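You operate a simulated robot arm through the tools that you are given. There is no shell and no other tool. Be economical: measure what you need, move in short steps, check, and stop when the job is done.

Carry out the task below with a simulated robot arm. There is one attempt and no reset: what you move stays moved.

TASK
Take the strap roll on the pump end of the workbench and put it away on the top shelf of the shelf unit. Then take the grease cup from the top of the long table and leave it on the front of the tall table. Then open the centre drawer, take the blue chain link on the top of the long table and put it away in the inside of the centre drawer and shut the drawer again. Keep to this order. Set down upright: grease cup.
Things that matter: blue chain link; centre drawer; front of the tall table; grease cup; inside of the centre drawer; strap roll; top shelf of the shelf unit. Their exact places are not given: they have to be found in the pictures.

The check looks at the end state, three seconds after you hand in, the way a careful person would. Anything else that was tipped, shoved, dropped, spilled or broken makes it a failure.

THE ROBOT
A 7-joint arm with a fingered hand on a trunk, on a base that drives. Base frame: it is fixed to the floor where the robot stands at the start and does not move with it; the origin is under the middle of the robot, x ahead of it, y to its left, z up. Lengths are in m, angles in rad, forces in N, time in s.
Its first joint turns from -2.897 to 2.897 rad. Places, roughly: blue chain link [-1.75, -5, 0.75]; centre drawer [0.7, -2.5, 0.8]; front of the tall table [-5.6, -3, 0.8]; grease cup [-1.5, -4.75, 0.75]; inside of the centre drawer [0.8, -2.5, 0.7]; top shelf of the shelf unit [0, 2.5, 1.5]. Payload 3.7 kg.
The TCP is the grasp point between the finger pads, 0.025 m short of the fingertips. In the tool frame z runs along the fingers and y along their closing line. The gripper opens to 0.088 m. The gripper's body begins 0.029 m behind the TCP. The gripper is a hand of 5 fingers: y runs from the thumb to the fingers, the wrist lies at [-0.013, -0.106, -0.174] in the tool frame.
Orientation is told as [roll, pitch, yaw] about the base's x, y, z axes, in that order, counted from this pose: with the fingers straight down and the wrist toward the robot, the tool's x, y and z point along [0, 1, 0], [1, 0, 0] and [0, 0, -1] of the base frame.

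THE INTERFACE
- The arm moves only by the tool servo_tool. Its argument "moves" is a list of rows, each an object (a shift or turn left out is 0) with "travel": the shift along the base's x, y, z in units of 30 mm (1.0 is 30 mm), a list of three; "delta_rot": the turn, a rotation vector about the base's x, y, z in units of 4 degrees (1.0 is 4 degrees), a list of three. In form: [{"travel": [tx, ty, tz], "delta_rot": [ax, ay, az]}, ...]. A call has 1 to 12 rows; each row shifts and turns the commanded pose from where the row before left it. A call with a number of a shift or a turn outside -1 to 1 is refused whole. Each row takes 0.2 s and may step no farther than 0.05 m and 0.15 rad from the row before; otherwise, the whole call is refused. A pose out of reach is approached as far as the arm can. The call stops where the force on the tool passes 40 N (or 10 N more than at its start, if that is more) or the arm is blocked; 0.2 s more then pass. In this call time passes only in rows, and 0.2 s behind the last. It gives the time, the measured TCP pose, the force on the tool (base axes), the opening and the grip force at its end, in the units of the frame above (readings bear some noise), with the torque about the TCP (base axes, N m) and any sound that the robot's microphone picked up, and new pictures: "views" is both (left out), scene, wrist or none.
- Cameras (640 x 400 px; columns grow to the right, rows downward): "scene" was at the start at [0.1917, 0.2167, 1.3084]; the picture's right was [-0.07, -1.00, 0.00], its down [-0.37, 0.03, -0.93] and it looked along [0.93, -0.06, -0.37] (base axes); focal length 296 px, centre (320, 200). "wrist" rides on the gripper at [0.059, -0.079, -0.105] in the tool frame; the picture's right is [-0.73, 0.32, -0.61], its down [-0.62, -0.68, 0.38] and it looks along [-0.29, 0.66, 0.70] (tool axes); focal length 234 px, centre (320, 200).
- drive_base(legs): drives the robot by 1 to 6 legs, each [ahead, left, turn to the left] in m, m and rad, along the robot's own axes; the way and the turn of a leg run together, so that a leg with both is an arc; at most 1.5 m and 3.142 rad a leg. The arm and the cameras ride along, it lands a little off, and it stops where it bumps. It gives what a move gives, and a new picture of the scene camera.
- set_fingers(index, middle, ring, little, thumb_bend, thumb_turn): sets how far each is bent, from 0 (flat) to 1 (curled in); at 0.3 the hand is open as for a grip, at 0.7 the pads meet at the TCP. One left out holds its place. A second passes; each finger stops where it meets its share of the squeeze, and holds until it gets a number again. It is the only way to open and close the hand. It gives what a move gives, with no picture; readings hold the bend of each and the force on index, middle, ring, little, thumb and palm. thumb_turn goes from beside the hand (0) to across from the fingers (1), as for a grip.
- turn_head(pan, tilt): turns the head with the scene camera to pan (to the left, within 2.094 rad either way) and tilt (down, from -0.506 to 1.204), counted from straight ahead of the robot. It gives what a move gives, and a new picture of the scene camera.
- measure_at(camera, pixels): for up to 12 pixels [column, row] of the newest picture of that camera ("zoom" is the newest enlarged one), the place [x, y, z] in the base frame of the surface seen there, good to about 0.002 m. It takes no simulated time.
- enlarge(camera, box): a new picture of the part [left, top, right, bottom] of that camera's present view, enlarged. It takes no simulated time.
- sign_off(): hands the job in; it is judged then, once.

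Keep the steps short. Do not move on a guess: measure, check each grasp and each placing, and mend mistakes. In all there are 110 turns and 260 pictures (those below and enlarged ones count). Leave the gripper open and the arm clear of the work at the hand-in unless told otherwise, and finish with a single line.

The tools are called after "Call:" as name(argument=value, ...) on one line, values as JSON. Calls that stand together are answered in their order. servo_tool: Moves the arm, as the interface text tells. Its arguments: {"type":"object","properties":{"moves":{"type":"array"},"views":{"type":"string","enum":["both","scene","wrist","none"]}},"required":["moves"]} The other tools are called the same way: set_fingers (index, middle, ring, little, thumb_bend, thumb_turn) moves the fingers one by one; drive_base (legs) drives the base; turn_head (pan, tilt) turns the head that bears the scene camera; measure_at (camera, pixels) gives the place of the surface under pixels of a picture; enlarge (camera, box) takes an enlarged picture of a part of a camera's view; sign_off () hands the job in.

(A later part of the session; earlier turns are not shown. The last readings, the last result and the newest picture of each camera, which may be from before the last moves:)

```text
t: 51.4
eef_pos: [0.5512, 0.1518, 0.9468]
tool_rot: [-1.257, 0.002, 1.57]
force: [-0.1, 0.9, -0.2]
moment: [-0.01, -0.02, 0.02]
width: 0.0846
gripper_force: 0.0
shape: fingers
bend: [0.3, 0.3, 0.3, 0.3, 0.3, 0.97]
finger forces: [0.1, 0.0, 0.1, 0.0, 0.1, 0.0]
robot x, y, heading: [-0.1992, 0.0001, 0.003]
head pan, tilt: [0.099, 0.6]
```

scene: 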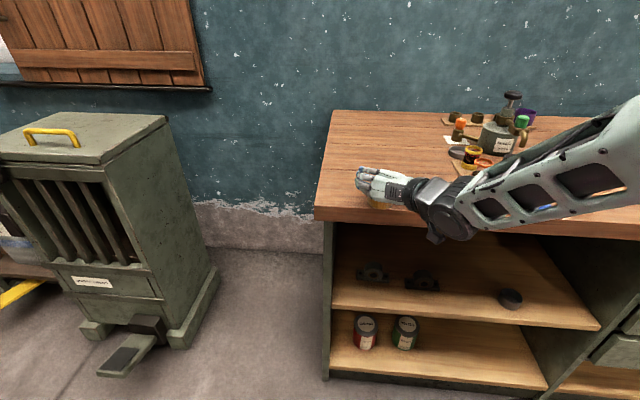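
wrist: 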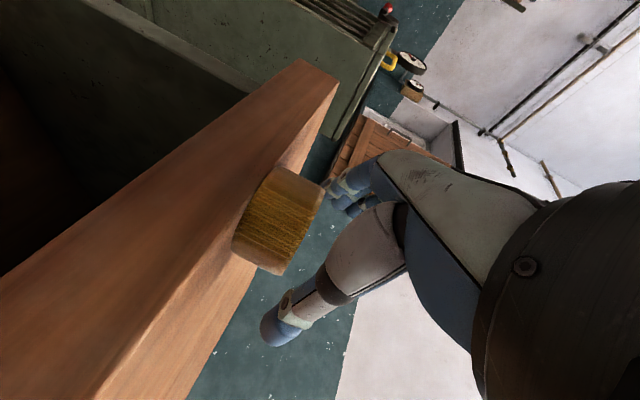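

The hand is aligned, so I'll lower 18 mm.

Call:
servo_tool(moves=[{"travel": [0, 0, -0.35]}, {"travel": [0, 0, -0.25]}], views="wrist")

Call:
enlarge(camera="scene", box=[340, 155, 420, 215])

```text
t: 52.0
eef_pos: [0.5513, 0.1511, 0.9291]
tool_rot: [-1.254, 0.0, 1.569]
force: [0.7, -0.3, 0.3]
moment: [-0.01, 0.0, 0.0]
width: 0.0846
gripper_force: 0.1
shape: fingers
bend: [0.3, 0.3, 0.3, 0.3, 0.3, 0.97]
finger forces: [0.0, 0.1, 0.0, 0.0, 0.0, 0.1]
robot x, y, heading: [-0.2023, 0.0007, 0.002]
head pan, tilt: [0.099, 0.6]
```

wrist: 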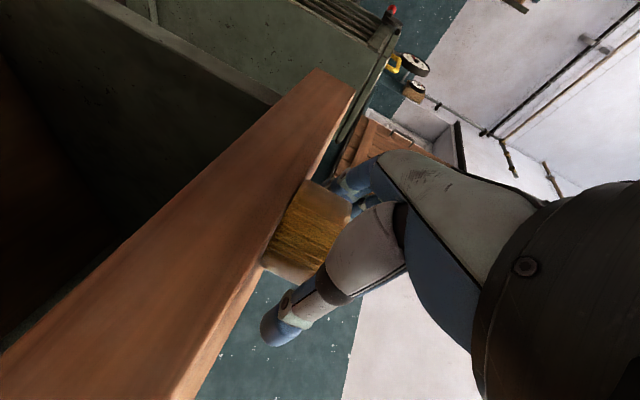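

```text
6.67 times, centred on (380, 185) of scene
```

zoom: 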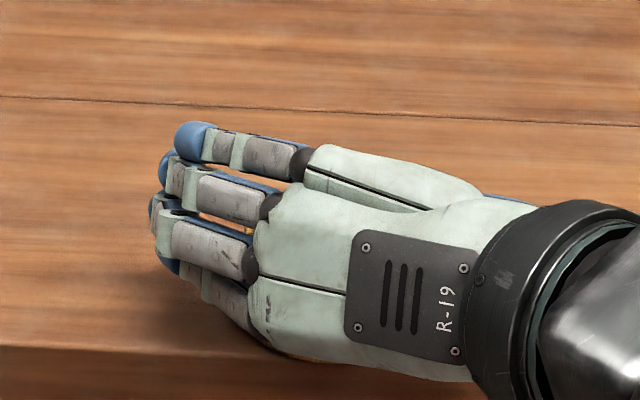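

The roll is well inside the hand. I'll lower 4 mm more, then close.

Call:
servo_tool(moves=[{"travel": [0, 0, -0.15]}], views="none")

Call:
set_fingers(index=0.6, middle=0.6, ring=0.6, little=0.6, thumb_bend=0.6)

Call:
servo_tool(moves=[{"travel": [0, 0, 0.5]}, {"travel": [0, 0, 1]}, {"travel": [0, 0, 1]}, {"travel": [0, 0, 1]}], views="both")

```text
t: 52.4
eef_pos: [0.5513, 0.1511, 0.9245]
tool_rot: [-1.256, 0.002, 1.571]
force: [0.1, -0.3, -0.3]
moment: [0.01, -0.02, 0.02]
width: 0.0844
gripper_force: 0.1
shape: fingers
bend: [0.3, 0.3, 0.3, 0.3, 0.3, 0.97]
finger forces: [0.0, 0.0, 0.0, 0.1, 0.1, 0.0]
robot x, y, heading: [-0.2012, 0.001, -0.002]
head pan, tilt: [0.099, 0.6]
```

```text
t: 53.4
eef_pos: [0.5517, 0.1504, 0.9242]
tool_rot: [-1.256, 0.002, 1.571]
force: [0.4, 1.2, 1.9]
moment: [0.02, 0.0, 0.01]
width: 0.0522
gripper_force: 14.0
shape: fingers
bend: [0.44, 0.53, 0.6, 0.6, 0.47, 0.97]
finger forces: [10.3, 4.4, 0.0, 0.0, 14.1, 0.1]
robot x, y, heading: [-0.2002, -0.0002, -0.001]
head pan, tilt: [0.099, 0.6]
```

```text
t: 54.4
eef_pos: [0.5516, 0.1514, 1.0298]
tool_rot: [-1.256, 0.002, 1.57]
force: [-1.2, -0.8, -0.6]
moment: [0.0, 0.02, -0.01]
width: 0.0519
gripper_force: 14.2
shape: fingers
bend: [0.44, 0.54, 0.6, 0.6, 0.47, 0.96]
finger forces: [9.4, 4.2, 0.0, 0.0, 14.4, 0.1]
robot x, y, heading: [-0.2004, -0.0006, 0.0]
head pan, tilt: [0.099, 0.6]
```

scene: 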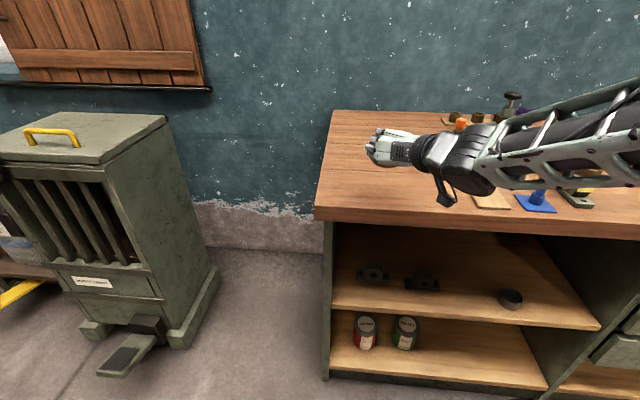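
wrist: 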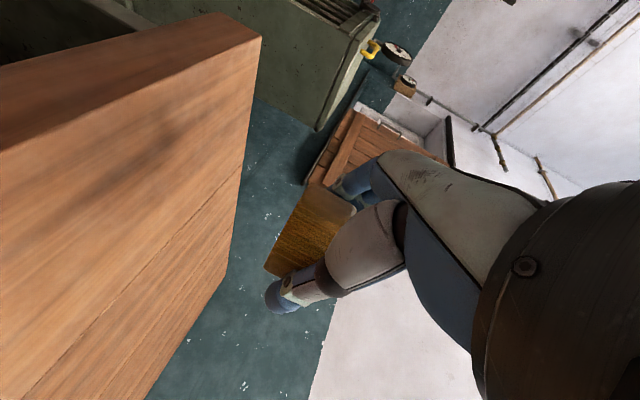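

Firmly held: the roll's bottom is 2.5 cm below the TCP. I'll lift higher and then turn toward the shelf.

Call:
servo_tool(moves=[{"travel": [-0.5, 0, 1]}, {"travel": [-0.5, 0, 1]}, {"travel": [-0.5, 0, 1]}, {"travel": [-0.5, 0, 1]}, {"travel": [-0.5, 0, 1]}, {"travel": [-0.5, 0, 1]}, {"travel": [0, 0, 1]}, {"travel": [0, 0, 1]}], views="none")

Call:
drive_base(legs=[[0, 0, 1.57]])

Call:
turn_head(pan=0, tilt=0.3)

```text
t: 56.1
eef_pos: [0.4619, 0.1507, 1.2688]
tool_rot: [-1.255, 0.001, 1.571]
force: [0.5, -0.2, -0.2]
moment: [0.01, 0.0, 0.0]
width: 0.0523
gripper_force: 13.9
shape: fingers
bend: [0.44, 0.54, 0.6, 0.6, 0.48, 0.96]
finger forces: [9.3, 4.2, 0.0, 0.0, 14.2, 0.1]
robot x, y, heading: [-0.1975, 0.0002, -0.004]
head pan, tilt: [0.099, 0.6]
```

```text
t: 60.4
eef_pos: [-0.3562, 0.6624, 1.27]
tool_rot: [-1.254, 0.002, -3.135]
force: [-0.6, 0.7, -0.8]
moment: [0.0, -0.04, 0.0]
width: 0.0517
gripper_force: 12.4
shape: fingers
bend: [0.45, 0.54, 0.6, 0.6, 0.48, 0.96]
finger forces: [8.8, 4.4, 0.1, 0.0, 13.5, 0.1]
robot x, y, heading: [-0.2022, -0.0025, 1.575]
head pan, tilt: [0.099, 0.6]
```

scene: 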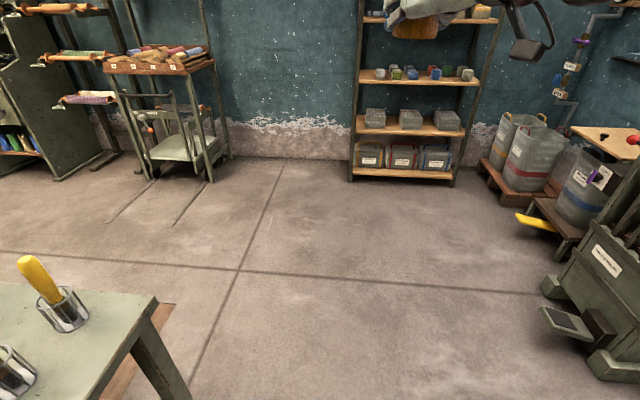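

```text
t: 61.2
eef_pos: [-0.3562, 0.6626, 1.27]
tool_rot: [-1.254, 0.002, -3.136]
force: [0.6, 0.0, -0.7]
moment: [0.02, -0.01, -0.01]
width: 0.0517
gripper_force: 13.3
shape: fingers
bend: [0.45, 0.54, 0.6, 0.6, 0.48, 0.96]
finger forces: [8.8, 4.5, 0.1, 0.0, 13.5, 0.0]
robot x, y, heading: [-0.201, 0.002, 1.574]
head pan, tilt: [0.0, 0.3]
```

scene: 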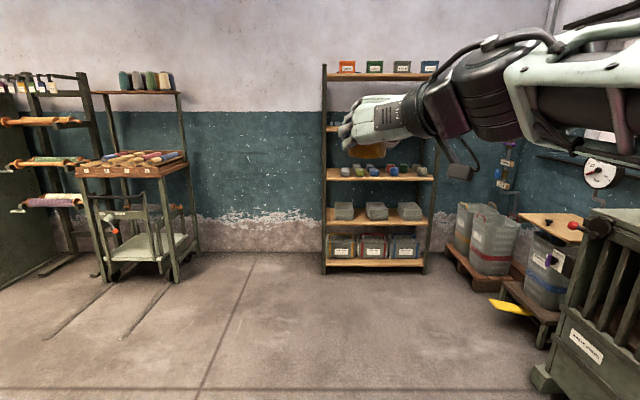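

The way to the shelf is clear. I'll check how far the yellow pedal and pallet stick out.

Call:
measure_at(camera="scene", pixels=[[495, 303], [450, 260], [535, 385], [425, 270], [325, 270]])

```text
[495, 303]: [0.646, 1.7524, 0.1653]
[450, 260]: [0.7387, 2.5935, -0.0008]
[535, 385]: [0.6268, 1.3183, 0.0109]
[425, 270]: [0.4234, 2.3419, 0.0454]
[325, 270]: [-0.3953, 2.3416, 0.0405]
```

Obstacles begin at x≥0.62, so driving up at x≈0.1 is safe.

Call:
drive_base(legs=[[1.3, -0.3, 0]])

```text
t: 67.9
eef_pos: [-0.044, 1.9638, 1.2686]
tool_rot: [-1.255, 0.0, 3.136]
force: [0.9, 0.5, -1.0]
moment: [0.01, -0.02, 0.02]
width: 0.0519
gripper_force: 13.1
shape: fingers
bend: [0.45, 0.54, 0.6, 0.6, 0.48, 0.96]
finger forces: [9.0, 4.3, 0.1, 0.0, 13.5, 0.0]
robot x, y, heading: [0.1025, 1.2984, 1.567]
head pan, tilt: [0.0, 0.3]
```

scene: 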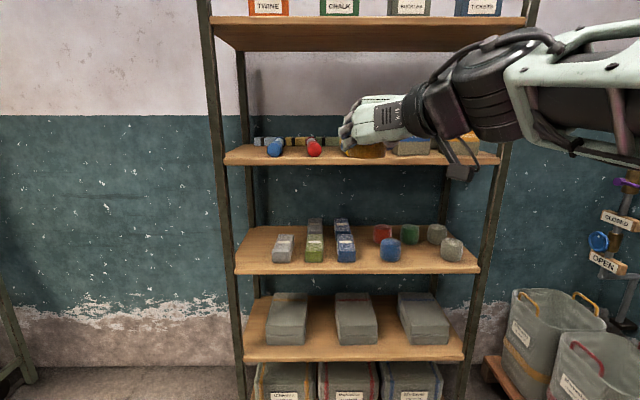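

I'm in front of the shelf. I'll raise the hand and tilt the head up to see the top shelf.

Call:
servo_tool(moves=[{"travel": [0.7, 0, 1]}, {"travel": [0.7, 0, 1]}, {"travel": [0.7, 0, 1]}, {"travel": [0.5, 0, 1]}, {"travel": [0, 0, 1]}, {"travel": [0, 0, 1]}, {"travel": [0, 0, 1]}, {"travel": [0, 0, 1]}, {"travel": [0, 0, 1]}, {"travel": [0, 0, 1]}, {"travel": [0, 0, 1]}], views="wrist")

Call:
turn_head(pan=0, tilt=-0.2)

Call:
enlarge(camera="scene", box=[190, 80, 540, 300])

```text
t: 70.3
eef_pos: [0.0317, 1.9613, 1.6]
tool_rot: [-1.254, 0.001, 3.137]
force: [-1.2, -2.5, -0.4]
moment: [0.0, -0.05, -0.09]
width: 0.0513
gripper_force: 13.4
shape: fingers
bend: [0.45, 0.54, 0.6, 0.6, 0.49, 0.96]
finger forces: [9.1, 4.3, 0.1, 0.1, 13.6, 0.0]
robot x, y, heading: [0.1023, 1.3024, 1.566]
head pan, tilt: [0.0, 0.3]
```

wrist: 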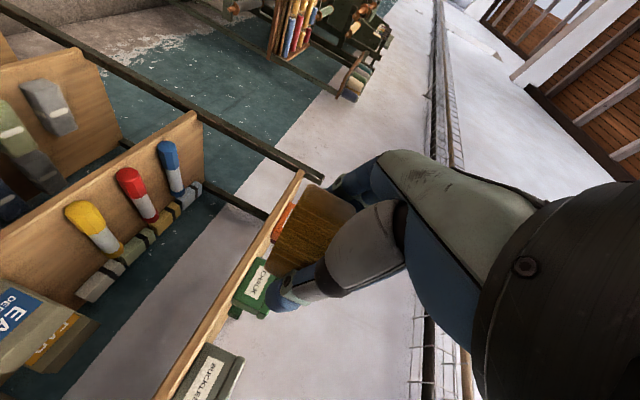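

```text
t: 71.2
eef_pos: [0.0362, 1.9638, 1.599]
tool_rot: [-1.256, 0.002, 3.131]
force: [0.0, 0.4, -0.5]
moment: [0.0, 0.02, -0.03]
width: 0.0513
gripper_force: 13.9
shape: fingers
bend: [0.45, 0.54, 0.6, 0.6, 0.49, 0.96]
finger forces: [9.1, 4.5, 0.1, 0.1, 13.6, 0.0]
robot x, y, heading: [0.1009, 1.3004, 1.564]
head pan, tilt: [0.0, -0.201]
```

scene: 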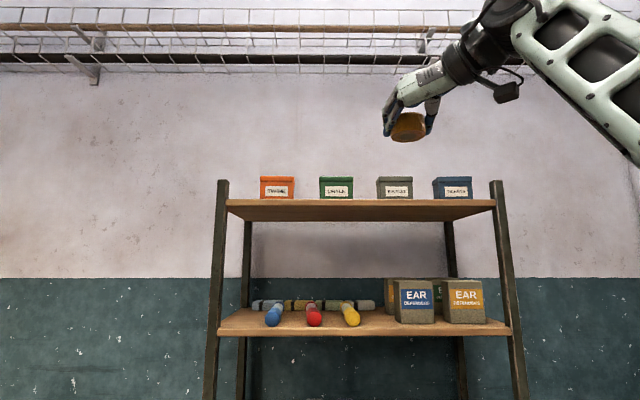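

```text
1.82 times, centred on (365, 190) of scene
```

zoom: 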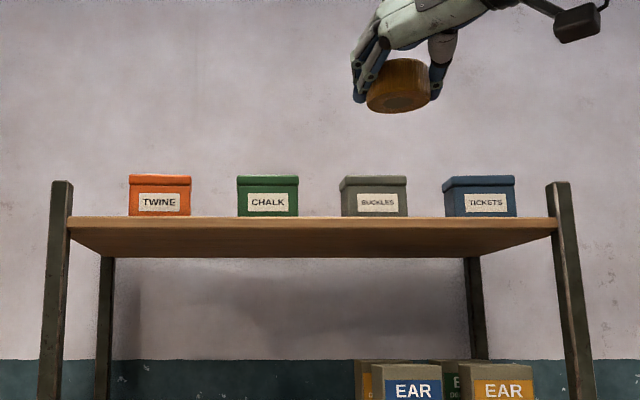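

I'll measure the box edges and the board's front edge.

Call:
measure_at(camera="zoom", pixels=[[188, 200], [240, 200], [295, 200], [345, 200], [404, 200], [450, 205], [315, 219], [315, 224], [268, 180], [372, 213], [318, 217], [132, 200]])

Call:
enlarge(camera="wrist", box=[140, 160, 380, 310])

```text
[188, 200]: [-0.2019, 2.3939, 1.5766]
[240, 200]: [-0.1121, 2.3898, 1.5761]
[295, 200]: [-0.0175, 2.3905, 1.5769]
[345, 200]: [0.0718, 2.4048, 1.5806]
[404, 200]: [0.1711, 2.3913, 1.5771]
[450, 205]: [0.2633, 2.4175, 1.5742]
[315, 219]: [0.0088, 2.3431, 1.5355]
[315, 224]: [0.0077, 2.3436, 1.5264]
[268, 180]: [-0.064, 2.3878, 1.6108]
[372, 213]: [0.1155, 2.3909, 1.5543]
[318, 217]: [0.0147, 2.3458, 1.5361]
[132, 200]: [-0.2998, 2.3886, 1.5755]
```

```text
2.67 times, centred on (260, 235) of wrist
```

zoom: 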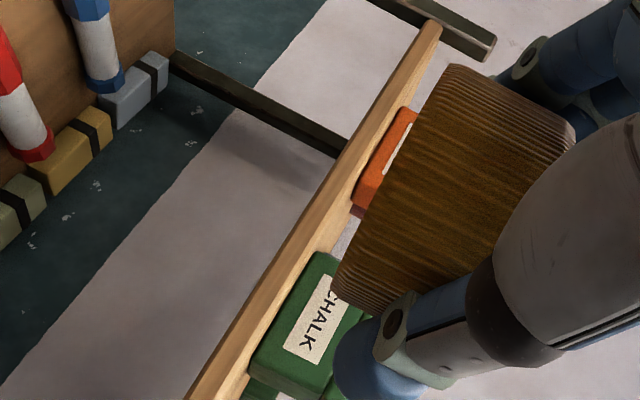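

The shelf top is at z≈1.536 with its front at y=2.343. The gap between CHALK and BUCKLES runs from x −0.010 to 0.070. The roll goes at about (0.030, 2.374), partly in front of the boxes. I'll drive 0.36 m closer at this height.

Call:
drive_base(legs=[[0.36, 0, 0.006]])

Call:
enlarge(camera="scene", box=[240, 0, 480, 150])

```text
t: 73.5
eef_pos: [0.0323, 2.3205, 1.5986]
tool_rot: [-1.256, 0.002, 3.139]
force: [0.0, -0.6, -1.4]
moment: [-0.02, -0.01, -0.03]
width: 0.0512
gripper_force: 13.0
shape: fingers
bend: [0.45, 0.54, 0.6, 0.6, 0.49, 0.96]
finger forces: [9.2, 4.5, 0.1, 0.1, 13.7, 0.1]
robot x, y, heading: [0.1011, 1.6571, 1.568]
head pan, tilt: [0.0, -0.201]
```

scene: 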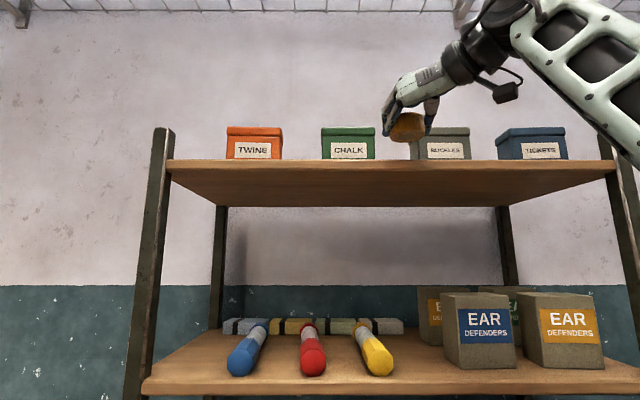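

```text
2.67 times, centred on (360, 75) of scene
```

zoom: 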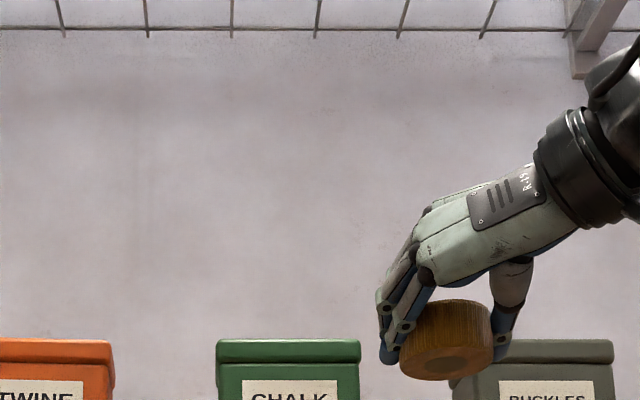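

I'll measure where the held roll is now.

Call:
measure_at(camera="zoom", pixels=[[448, 365], [406, 340], [489, 335], [448, 320], [412, 372], [480, 368], [390, 352], [500, 352]])

Call:
servo_tool(moves=[{"travel": [0, 0, 0.1]}], views="wrist")

```text
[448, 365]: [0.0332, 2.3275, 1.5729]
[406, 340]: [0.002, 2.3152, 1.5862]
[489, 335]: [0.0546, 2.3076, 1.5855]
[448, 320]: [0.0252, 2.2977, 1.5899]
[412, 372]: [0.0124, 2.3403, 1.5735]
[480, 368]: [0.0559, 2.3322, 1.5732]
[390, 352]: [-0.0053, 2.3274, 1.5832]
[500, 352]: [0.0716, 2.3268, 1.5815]
```

```text
t: 73.9
eef_pos: [0.0319, 2.3203, 1.603]
tool_rot: [-1.255, 0.003, 3.14]
force: [0.0, -0.8, -1.3]
moment: [0.0, 0.01, 0.01]
width: 0.0513
gripper_force: 13.9
shape: fingers
bend: [0.45, 0.54, 0.6, 0.6, 0.49, 0.96]
finger forces: [9.0, 4.5, 0.0, 0.1, 13.7, 0.0]
robot x, y, heading: [0.0996, 1.6547, 1.569]
head pan, tilt: [0.0, -0.201]
```

wrist: 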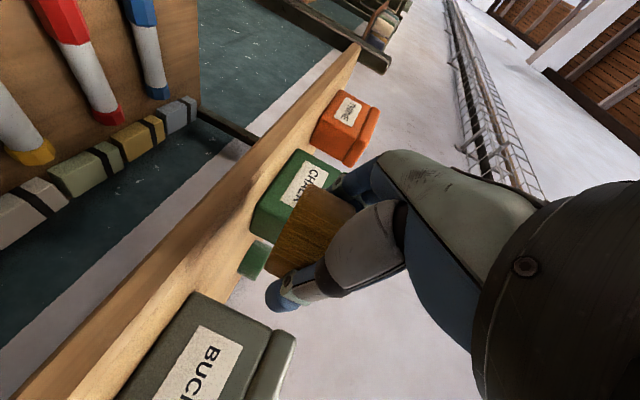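

There is a small green item in the gap at (255,258). I'll measure it along with the box corners.

Call:
measure_at(camera="wrist", pixels=[[250, 262], [262, 245], [238, 275], [258, 275], [255, 225], [185, 300], [230, 305], [225, 285], [300, 200], [275, 300]])

Call:
enlarge(camera="wrist", box=[160, 140, 400, 290])

```text
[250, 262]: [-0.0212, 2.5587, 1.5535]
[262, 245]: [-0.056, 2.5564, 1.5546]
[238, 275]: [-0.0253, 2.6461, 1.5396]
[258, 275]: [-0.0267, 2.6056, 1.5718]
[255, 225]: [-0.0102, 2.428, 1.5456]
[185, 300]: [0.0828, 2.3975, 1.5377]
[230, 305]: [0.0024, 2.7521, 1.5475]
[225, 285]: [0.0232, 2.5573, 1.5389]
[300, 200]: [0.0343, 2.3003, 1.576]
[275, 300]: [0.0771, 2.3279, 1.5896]
```

```text
2.67 times, centred on (280, 215) of wrist
```

zoom: 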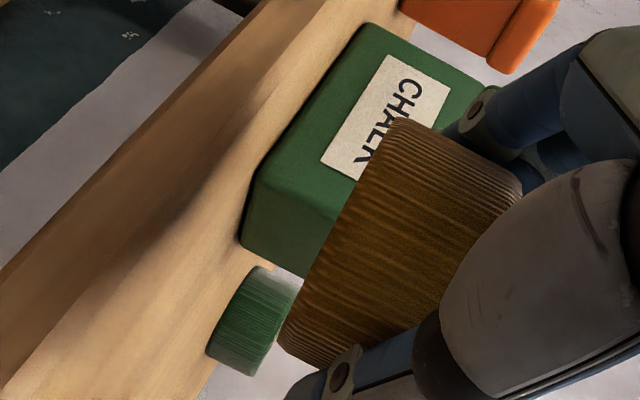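

That item is far back, at y 2.56, so it doesn't matter. I'll move forward 3 cm and check the fingertip clearance to the box fronts.

Call:
servo_tool(moves=[{"travel": [0.05, 0.5, 0]}, {"travel": [0, 0.5, 0]}], views="both")

Call:
enlarge(camera="scene", box=[320, 60, 480, 170])

```text
t: 74.5
eef_pos: [0.03, 2.348, 1.5943]
tool_rot: [-1.257, 0.003, 3.14]
force: [0.2, -0.2, -0.6]
moment: [-0.01, 0.03, -0.01]
width: 0.0511
gripper_force: 14.1
shape: fingers
bend: [0.45, 0.54, 0.6, 0.6, 0.49, 0.96]
finger forces: [9.1, 4.4, 0.0, 0.0, 13.5, 0.0]
out of reach, approached as far as the arm can: row 1, 2
robot x, y, heading: [0.1035, 1.6595, 1.57]
head pan, tilt: [0.0, -0.201]
```

scene: 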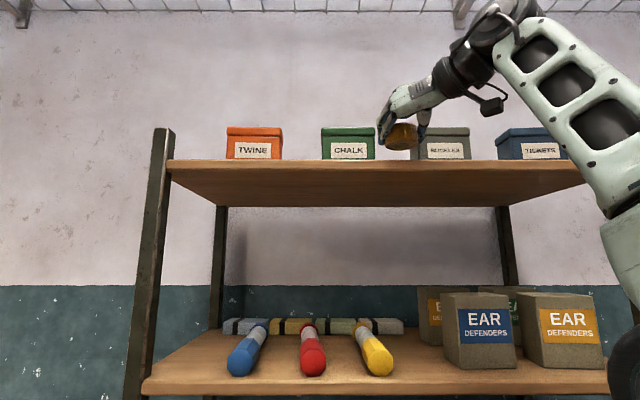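
wrist: 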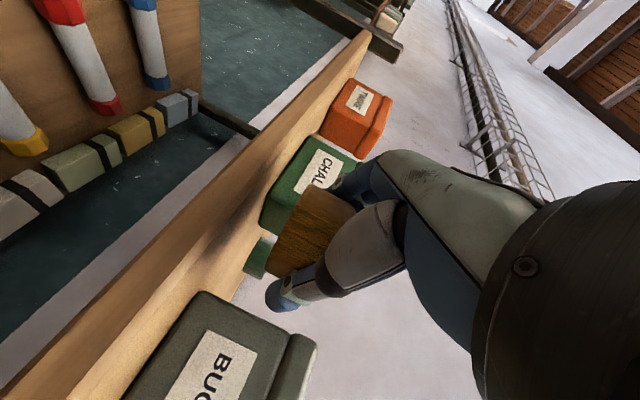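

```text
3.64 times, centred on (400, 115) of scene
```

zoom: 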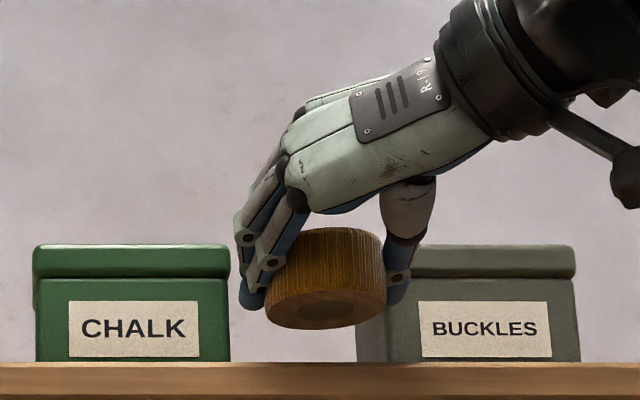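

I'm at the height limit here, but the height is sufficient. I'll measure the fingers' outer edges against the boxes.

Call:
measure_at(camera="zoom", pixels=[[241, 296], [243, 240], [252, 275], [406, 285], [404, 297], [225, 300], [360, 320], [270, 290], [382, 280], [325, 260], [325, 317]])

Call:
measure_at(camera="wrist", pixels=[[338, 188], [345, 178], [330, 195], [285, 305], [272, 295], [280, 283], [318, 165], [352, 172]])

```text
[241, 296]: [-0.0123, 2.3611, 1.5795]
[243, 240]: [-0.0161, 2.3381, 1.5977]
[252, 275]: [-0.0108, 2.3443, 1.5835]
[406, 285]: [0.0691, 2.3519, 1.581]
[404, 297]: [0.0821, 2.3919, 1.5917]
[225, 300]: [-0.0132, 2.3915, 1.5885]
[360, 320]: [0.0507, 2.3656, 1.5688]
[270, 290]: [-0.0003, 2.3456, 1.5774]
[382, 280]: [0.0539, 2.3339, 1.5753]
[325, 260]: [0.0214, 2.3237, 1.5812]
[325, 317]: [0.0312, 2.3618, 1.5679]
```

```text
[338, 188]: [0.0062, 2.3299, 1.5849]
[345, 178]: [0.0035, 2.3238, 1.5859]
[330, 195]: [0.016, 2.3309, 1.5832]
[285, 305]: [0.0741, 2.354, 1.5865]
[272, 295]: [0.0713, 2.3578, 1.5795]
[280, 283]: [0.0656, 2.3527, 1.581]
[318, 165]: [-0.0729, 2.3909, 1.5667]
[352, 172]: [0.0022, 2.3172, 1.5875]
```

The roll centre is at (0.027, 2.352) and the index tip at y≈2.363. I'll advance 18 mm while descending toward the board.

Call:
servo_tool(moves=[{"travel": [0.1, 0.1, -0.4]}, {"travel": [0, 0.3, -0.3]}, {"travel": [0, 0.2, 0]}], views="both")

Call:
enlarge(camera="scene", box=[320, 60, 480, 170])

```text
t: 75.3
eef_pos: [0.0331, 2.3672, 1.5737]
tool_rot: [-1.257, 0.003, 3.141]
force: [0.5, 0.3, -0.2]
moment: [-0.04, 0.0, 0.01]
width: 0.0512
gripper_force: 13.3
shape: fingers
bend: [0.45, 0.54, 0.6, 0.6, 0.49, 0.96]
finger forces: [9.1, 4.5, 0.1, 0.0, 13.6, 0.1]
robot x, y, heading: [0.1083, 1.6572, 1.571]
head pan, tilt: [0.0, -0.201]
```

scene: 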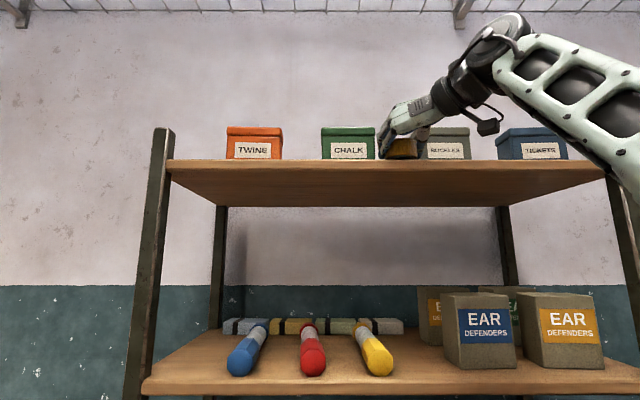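
wrist: 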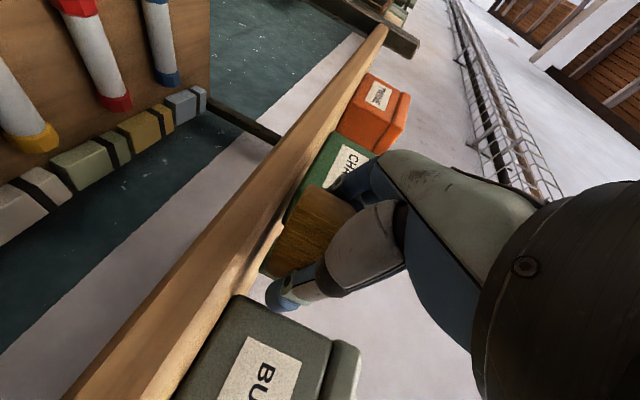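

```text
3.64 times, centred on (400, 115) of scene
```

zoom: 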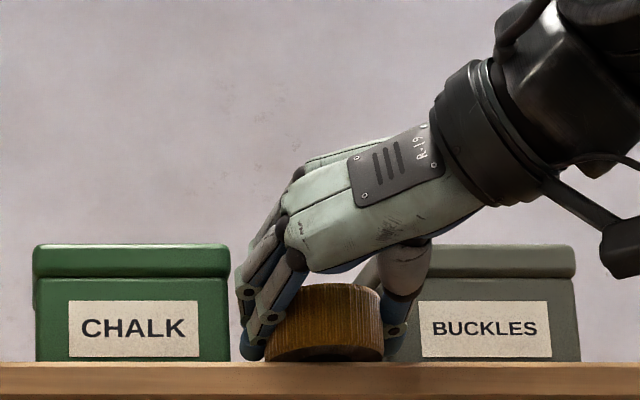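

Call:
measure_at(camera="zoom", pixels=[[325, 300], [325, 330], [325, 345], [248, 345], [400, 340], [272, 330], [380, 330], [325, 366]])

Call:
measure_at(camera="wrist", pixels=[[310, 230], [290, 240], [270, 260], [272, 295], [280, 200], [262, 270]])

```text
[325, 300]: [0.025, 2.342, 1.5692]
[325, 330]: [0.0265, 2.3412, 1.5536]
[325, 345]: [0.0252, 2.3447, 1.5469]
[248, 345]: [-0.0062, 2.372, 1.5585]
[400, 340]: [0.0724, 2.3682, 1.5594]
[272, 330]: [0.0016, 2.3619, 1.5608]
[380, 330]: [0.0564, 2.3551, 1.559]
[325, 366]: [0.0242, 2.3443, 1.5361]
```

```text
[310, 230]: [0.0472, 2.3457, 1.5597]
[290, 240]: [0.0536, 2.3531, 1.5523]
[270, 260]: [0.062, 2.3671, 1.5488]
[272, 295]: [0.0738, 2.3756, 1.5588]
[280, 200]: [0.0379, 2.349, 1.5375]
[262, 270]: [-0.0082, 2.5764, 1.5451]
```

The roll's front face is at y 2.342 against the board edge at 2.343. I'll go 4 mm further in, then down about 10 mm.

Call:
servo_tool(moves=[{"travel": [0, 0.15, 0]}, {"travel": [0, 0, -0.2]}, {"travel": [0, 0, -0.15]}], views="both")

Call:
enlarge(camera="scene", box=[320, 60, 480, 170])

Call:
measure_at(camera="wrist", pixels=[[300, 230], [280, 250], [272, 295], [270, 285]])

```text
t: 76.1
eef_pos: [0.0324, 2.3703, 1.5644]
tool_rot: [-1.259, 0.002, 3.14]
force: [-1.3, 1.2, 7.2]
moment: [0.03, 0.02, -0.01]
width: 0.051
gripper_force: 14.7
shape: fingers
bend: [0.45, 0.54, 0.6, 0.6, 0.49, 0.97]
finger forces: [9.8, 5.3, 0.0, 0.0, 13.8, 0.1]
robot x, y, heading: [0.1037, 1.6574, 1.568]
head pan, tilt: [0.0, -0.201]
```

scene: 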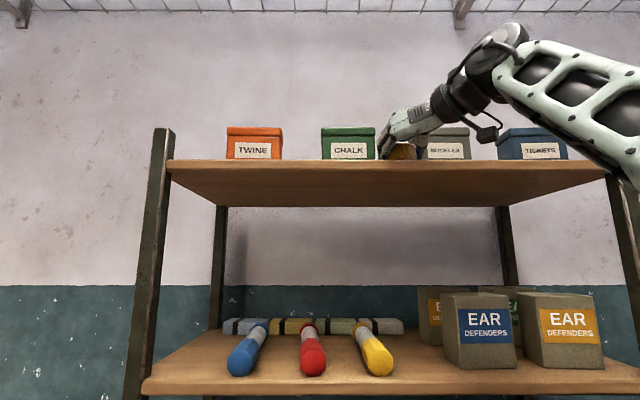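
wrist: 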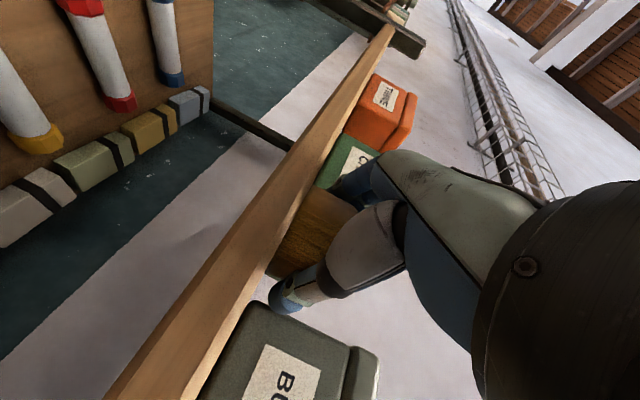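

```text
3.64 times, centred on (400, 115) of scene
```

zoom: 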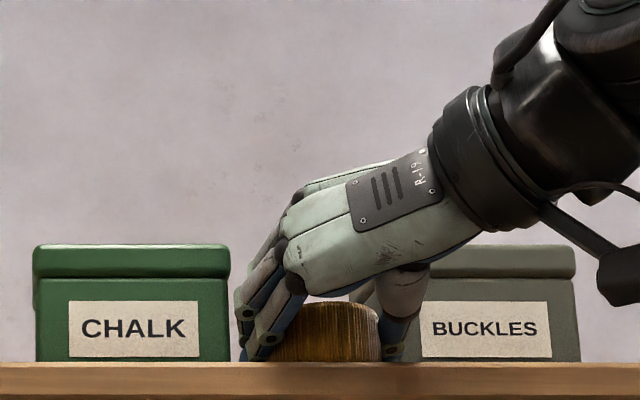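

```text
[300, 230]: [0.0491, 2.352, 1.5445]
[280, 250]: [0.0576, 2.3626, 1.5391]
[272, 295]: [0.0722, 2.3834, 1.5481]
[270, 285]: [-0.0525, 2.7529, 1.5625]
```

The roll is seated on the shelf (7 N upward). I'll open just slightly so that neither thumb nor fingers touch the boxes.

Call:
set_fingers(index=0.39, middle=0.45, thumb_bend=0.42)

Call:
servo_tool(moves=[{"travel": [0, -0.05, 0.05]}], views="both")

Call:
enlarge(camera="scene", box=[320, 60, 480, 170])

```text
t: 77.1
eef_pos: [0.032, 2.3718, 1.5632]
tool_rot: [-1.254, 0.002, 3.138]
force: [0.2, -0.8, -0.2]
moment: [-0.01, 0.0, -0.01]
width: 0.0607
gripper_force: 1.2
shape: fingers
bend: [0.4, 0.45, 0.6, 0.6, 0.42, 0.98]
finger forces: [1.4, 0.0, 0.1, 0.0, 1.1, 0.0]
robot x, y, heading: [0.1038, 1.658, 1.572]
head pan, tilt: [0.0, -0.201]
```

```text
t: 77.5
eef_pos: [0.0323, 2.3697, 1.5651]
tool_rot: [-1.256, 0.002, 3.141]
force: [0.5, -0.6, 0.4]
moment: [0.01, 0.0, -0.01]
width: 0.061
gripper_force: 0.5
shape: fingers
bend: [0.4, 0.45, 0.6, 0.6, 0.42, 0.98]
finger forces: [0.8, 0.0, 0.0, 0.0, 0.3, 0.0]
robot x, y, heading: [0.1076, 1.6583, 1.567]
head pan, tilt: [0.0, -0.201]
```

scene: 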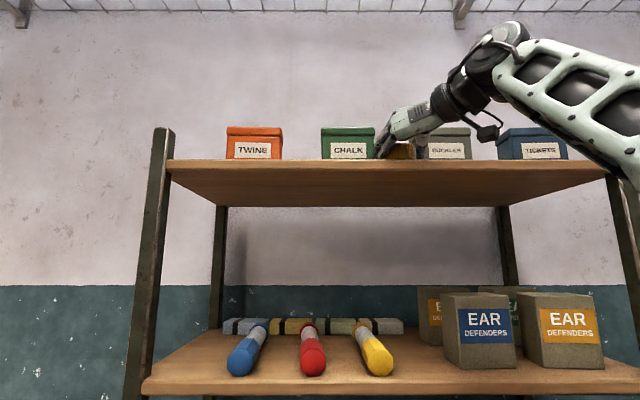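
wrist: 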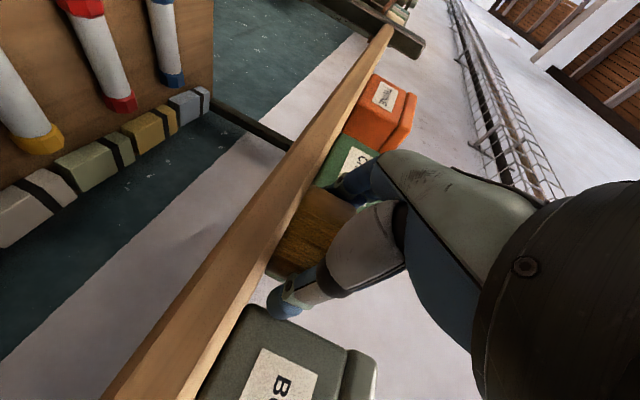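

```text
3.64 times, centred on (400, 115) of scene
```

zoom: 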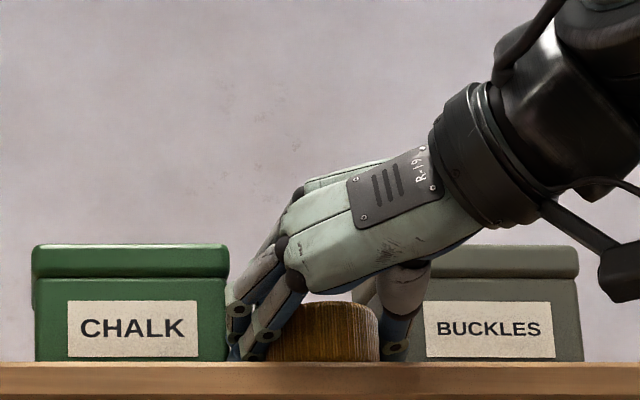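

The index still touches slightly. I'll open a touch more and then back away.

Call:
set_fingers(index=0.35, middle=0.4, thumb_bend=0.39)

Call:
servo_tool(moves=[{"travel": [0, -0.3, 0]}, {"travel": [0, -0.5, 0]}], views="both")

Call:
enlarge(camera="scene", box=[320, 60, 480, 170])

```text
t: 78.5
eef_pos: [0.0327, 2.37, 1.5647]
tool_rot: [-1.255, 0.002, 3.141]
force: [0.0, 0.0, -0.8]
moment: [-0.02, 0.01, 0.01]
width: 0.0667
gripper_force: 1.3
shape: fingers
bend: [0.37, 0.4, 0.6, 0.6, 0.41, 0.98]
finger forces: [0.8, 0.0, 0.0, 0.1, 0.7, 0.0]
robot x, y, heading: [0.105, 1.6565, 1.568]
head pan, tilt: [0.0, -0.201]
```

```text
t: 79.1
eef_pos: [0.0321, 2.346, 1.5644]
tool_rot: [-1.254, 0.003, 3.14]
force: [-0.5, 0.2, -0.2]
moment: [-0.01, -0.01, 0.02]
width: 0.0694
gripper_force: 0.0
shape: fingers
bend: [0.35, 0.4, 0.6, 0.6, 0.39, 0.98]
finger forces: [0.0, 0.0, 0.0, 0.0, 0.1, 0.1]
robot x, y, heading: [0.1014, 1.66, 1.572]
head pan, tilt: [0.0, -0.201]
```

scene: 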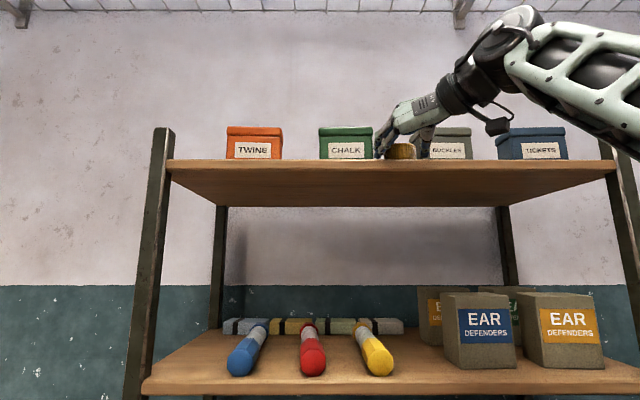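
wrist: 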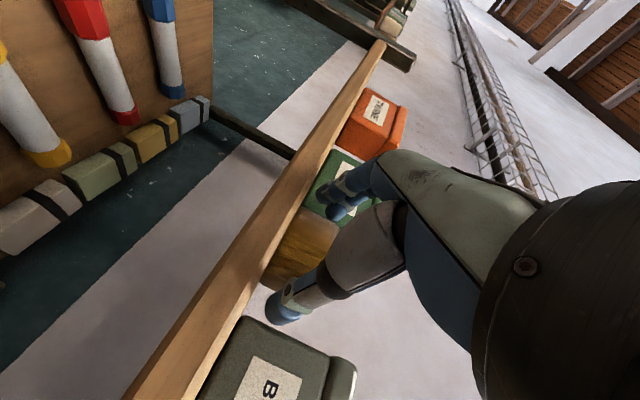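

```text
3.64 times, centred on (400, 115) of scene
```

zoom: 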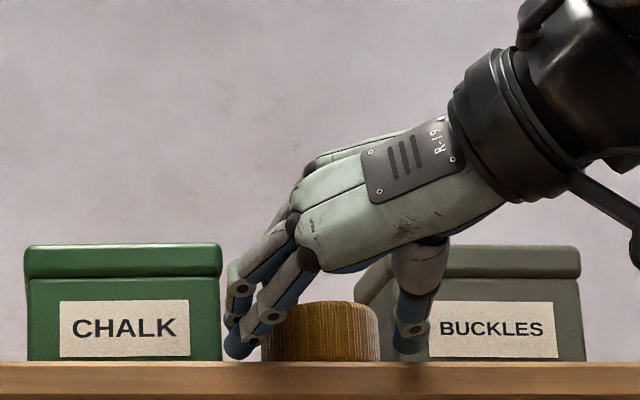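

The CHALK and BUCKLES boxes seem to have shifted a few pixels. I'll measure them.

Call:
measure_at(camera="zoom", pixels=[[30, 330], [216, 320], [60, 255], [210, 255], [440, 270], [576, 270], [578, 330], [324, 335], [266, 335], [378, 335], [324, 350]])

```text
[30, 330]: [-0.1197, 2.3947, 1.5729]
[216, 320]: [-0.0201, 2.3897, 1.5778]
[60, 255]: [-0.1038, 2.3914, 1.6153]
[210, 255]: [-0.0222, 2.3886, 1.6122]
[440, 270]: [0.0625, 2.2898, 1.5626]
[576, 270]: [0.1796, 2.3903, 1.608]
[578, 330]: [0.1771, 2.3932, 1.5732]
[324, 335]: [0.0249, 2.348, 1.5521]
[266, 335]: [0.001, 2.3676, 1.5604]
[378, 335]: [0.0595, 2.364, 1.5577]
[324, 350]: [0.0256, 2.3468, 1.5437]
```

CHALK moved about 4 mm and stayed upright, which is negligible. The roll stands at (0.030, 2.375), fully on the board. I'll pull straight back out.

Call:
servo_tool(moves=[{"travel": [0, -1, 0]}, {"travel": [0, -1, 0]}, {"travel": [0, -1, 0]}], views="none")

Call:
drive_base(legs=[[-0.8, 0, 0]])

Call:
enlarge(camera="scene", box=[200, 150, 480, 330])

```text
t: 79.9
eef_pos: [0.0324, 2.2562, 1.5622]
tool_rot: [-1.253, 0.002, 3.14]
force: [1.0, 0.2, -0.2]
moment: [0.0, 0.01, 0.02]
width: 0.0695
gripper_force: 0.0
shape: fingers
bend: [0.35, 0.4, 0.6, 0.6, 0.39, 0.98]
finger forces: [0.0, 0.0, 0.0, 0.1, 0.0, 0.0]
robot x, y, heading: [0.1028, 1.6579, 1.571]
head pan, tilt: [0.0, -0.201]
```

```text
t: 84.2
eef_pos: [0.0326, 1.4619, 1.5632]
tool_rot: [-1.255, 0.001, 3.139]
force: [0.2, -1.1, 0.0]
moment: [0.01, 0.0, -0.01]
width: 0.0693
gripper_force: 0.0
shape: fingers
bend: [0.35, 0.4, 0.6, 0.6, 0.39, 0.98]
finger forces: [0.0, 0.0, 0.0, 0.1, 0.0, 0.0]
robot x, y, heading: [0.1026, 0.8641, 1.566]
head pan, tilt: [0.0, -0.201]
```

scene: 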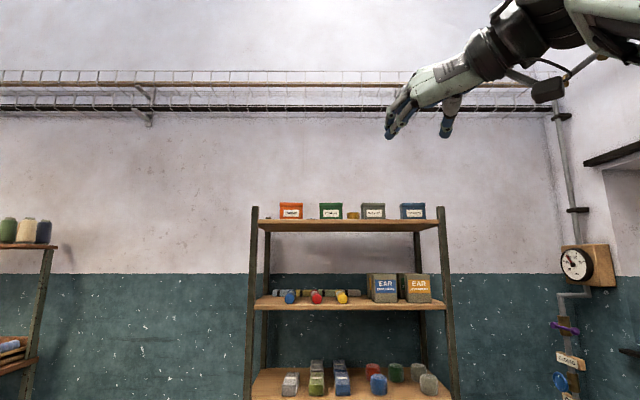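

```text
2.22 times, centred on (340, 240) of scene
```

zoom: 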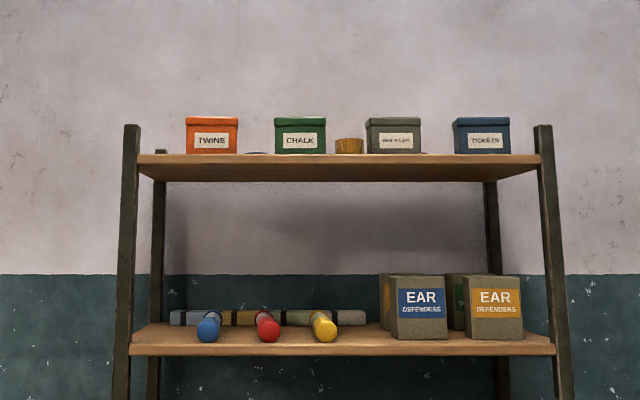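

The strap roll is on the top shelf. Next is the grease cup. I'll bring the hand back to pointing down at a carrying height.

Call:
servo_tool(moves=[{"travel": [0, -0.5, -1], "delta_rot": [-1, 0, 0]}, {"travel": [0, -0.5, -1], "delta_rot": [-1, 0, 0]}, {"travel": [0, -0.5, -1], "delta_rot": [-1, 0, 0]}, {"travel": [0, -0.5, -1], "delta_rot": [-1, 0, 0]}, {"travel": [0, 0, -1], "delta_rot": [-1, 0, 0]}, {"travel": [0, 0, -1], "delta_rot": [-1, 0, 0]}, {"travel": [0, 0, -1], "delta_rot": [-1, 0, 0]}, {"travel": [0, 0, -1], "delta_rot": [-1, 0, 0]}, {"travel": [0, 0, -1], "delta_rot": [-1, 0, 0]}, {"delta_rot": [-1, 0, 0]}, {"delta_rot": [-1, 0, 0]}, {"delta_rot": [-1, 0, 0]}], views="none")

Call:
servo_tool(moves=[{"delta_rot": [-1, 0, 0]}, {"delta_rot": [-1, 0, 0]}, {"delta_rot": [-1, 0, 0]}, {"delta_rot": [-1, 0, 0]}, {"delta_rot": [-1, 0, 0]}, {"delta_rot": [-1, 0, 0]}, {"delta_rot": [0, 0, -1]}, {"delta_rot": [0, 0, -1]}, {"delta_rot": [0, 0, -1]}, {"delta_rot": [0, 0, -1]}, {"delta_rot": [0, 0, -1]}, {"delta_rot": [0, 0, -1]}], views="none")

Call:
servo_tool(moves=[{"delta_rot": [0, 0, -1]}, {"delta_rot": [0, 0, -1]}, {"delta_rot": [0, 0, -1]}, {"delta_rot": [0, 0, -1]}, {"delta_rot": [0, 0, -1]}, {"delta_rot": [0, 0, -1]}, {"delta_rot": [0, 0, -1]}, {"delta_rot": [0, 0, -1]}, {"delta_rot": [0, 0, -1]}, {"delta_rot": [0, 0, -1]}, {"delta_rot": [0, 0, -1]}, {"delta_rot": [0, 0, -1]}], views="none")

Call:
set_fingers(index=0.3, middle=0.3, ring=0.3, little=0.3, thumb_bend=0.3)

Call:
drive_base(legs=[[0, 0, 1.57]])

```text
t: 86.8
eef_pos: [0.0313, 1.4013, 1.293]
tool_rot: [-0.414, 0.003, 3.141]
force: [0.2, 0.2, 0.3]
moment: [0.01, 0.03, 0.0]
width: 0.0695
gripper_force: 0.0
shape: fingers
bend: [0.35, 0.4, 0.6, 0.6, 0.39, 0.98]
finger forces: [0.0, 0.0, 0.0, 0.1, 0.1, 0.1]
robot x, y, heading: [0.1031, 0.8624, 1.569]
head pan, tilt: [0.0, -0.201]
```

```text
t: 89.4
eef_pos: [0.0324, 1.4012, 1.2941]
tool_rot: [0.001, 0.003, 2.721]
force: [0.5, 0.0, 0.1]
moment: [0.02, 0.0, 0.01]
width: 0.0695
gripper_force: 0.1
shape: fingers
bend: [0.35, 0.4, 0.6, 0.6, 0.39, 0.98]
finger forces: [0.0, 0.0, 0.1, 0.1, 0.0, 0.0]
robot x, y, heading: [0.1002, 0.8608, 1.571]
head pan, tilt: [0.0, -0.201]
```

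```text
t: 92.0
eef_pos: [0.0319, 1.4014, 1.2935]
tool_rot: [0.006, 0.004, 1.892]
force: [-0.3, -0.4, 0.5]
moment: [0.0, 0.0, 0.03]
width: 0.0696
gripper_force: 0.0
shape: fingers
bend: [0.35, 0.4, 0.6, 0.6, 0.39, 0.98]
finger forces: [0.0, 0.0, 0.0, 0.0, 0.1, 0.0]
robot x, y, heading: [0.0976, 0.8642, 1.566]
head pan, tilt: [0.0, -0.201]
```

```text
t: 93.0
eef_pos: [0.0323, 1.4031, 1.2938]
tool_rot: [0.006, 0.006, 1.888]
force: [0.9, 0.0, 0.4]
moment: [0.02, 0.0, -0.01]
width: 0.0842
gripper_force: 0.0
shape: fingers
bend: [0.3, 0.3, 0.3, 0.3, 0.3, 0.98]
finger forces: [0.0, 0.0, 0.0, 0.0, 0.0, 0.0]
robot x, y, heading: [0.102, 0.8666, 1.568]
head pan, tilt: [0.0, -0.201]
```

```text
t: 96.0
eef_pos: [-0.4042, 1.0247, 1.2922]
tool_rot: [0.009, 0.004, 2.977]
force: [-0.7, -0.2, -1.3]
moment: [-0.04, 0.03, 0.02]
width: 0.0847
gripper_force: 0.3
shape: fingers
bend: [0.3, 0.3, 0.3, 0.3, 0.3, 0.98]
finger forces: [0.0, 0.1, 0.0, 0.0, 0.0, 0.0]
robot x, y, heading: [0.103, 0.8392, 2.656]
head pan, tilt: [0.0, -0.201]
stopped in leg 1: the robot was blocked; the commanded pose is now the measured one
```

scene: 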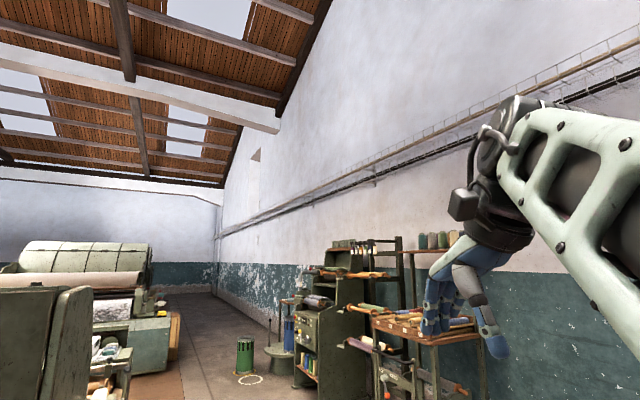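

The base bumped into something while turning. I'll look around the base.

Call:
turn_head(pan=2.09, tilt=0.8)

Call:
turn_head(pan=-2.09, tilt=0.8)

```text
t: 98.0
eef_pos: [-0.4049, 1.0245, 1.2926]
tool_rot: [0.01, 0.006, 2.978]
force: [0.2, 1.1, 0.1]
moment: [0.02, 0.0, 0.0]
width: 0.0846
gripper_force: 0.2
shape: fingers
bend: [0.3, 0.3, 0.3, 0.3, 0.3, 0.98]
finger forces: [0.1, 0.1, 0.0, 0.0, 0.1, 0.1]
robot x, y, heading: [0.1074, 0.8359, 2.664]
head pan, tilt: [2.089, 0.799]
```

scene: 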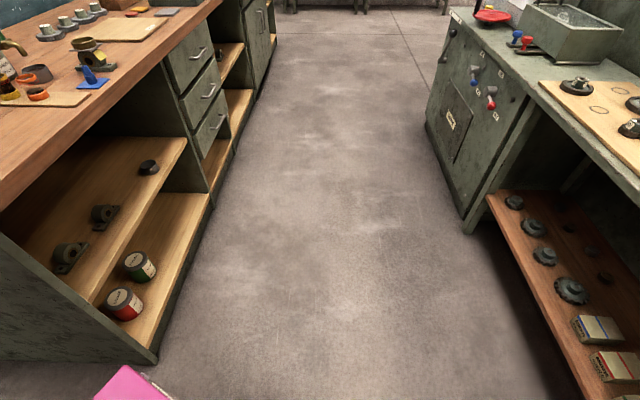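

```text
t: 101.4
eef_pos: [-0.4061, 1.0258, 1.2928]
tool_rot: [0.011, 0.006, 2.978]
force: [0.8, -0.5, -0.1]
moment: [0.01, 0.03, 0.0]
width: 0.0844
gripper_force: 0.0
shape: fingers
bend: [0.3, 0.3, 0.3, 0.3, 0.3, 0.98]
finger forces: [0.1, 0.0, 0.0, 0.0, 0.0, 0.0]
robot x, y, heading: [0.1049, 0.8393, 2.667]
head pan, tilt: [-2.089, 0.799]
```

scene: 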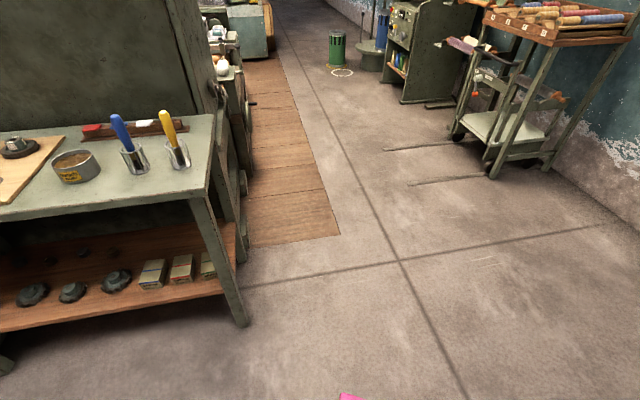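

The second view looks odd, so I'll measure some points to understand what blocked me.

Call:
measure_at(camera="scene", pixels=[[245, 320], [350, 398], [400, 260], [540, 165], [170, 150], [110, 260]])

Call:
turn_head(pan=-1.6, tilt=1.0)

```text
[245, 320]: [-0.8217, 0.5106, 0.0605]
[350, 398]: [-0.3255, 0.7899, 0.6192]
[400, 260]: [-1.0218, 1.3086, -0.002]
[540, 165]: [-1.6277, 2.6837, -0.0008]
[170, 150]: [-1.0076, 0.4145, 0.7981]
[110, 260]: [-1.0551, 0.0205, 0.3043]
```

```text
t: 102.3
eef_pos: [-0.405, 1.0241, 1.2938]
tool_rot: [0.008, 0.005, 2.978]
force: [0.7, 0.3, -1.1]
moment: [0.01, 0.03, 0.02]
width: 0.0844
gripper_force: 0.0
shape: fingers
bend: [0.3, 0.3, 0.3, 0.3, 0.3, 0.98]
finger forces: [0.1, 0.1, 0.0, 0.0, 0.0, 0.0]
robot x, y, heading: [0.1044, 0.8352, 2.66]
head pan, tilt: [-1.6, 1.0]
```

scene: 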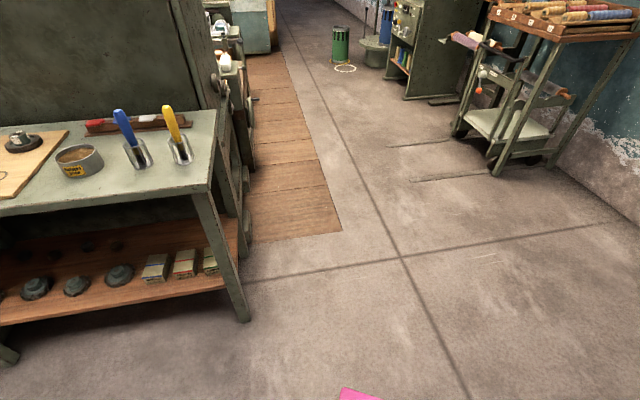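

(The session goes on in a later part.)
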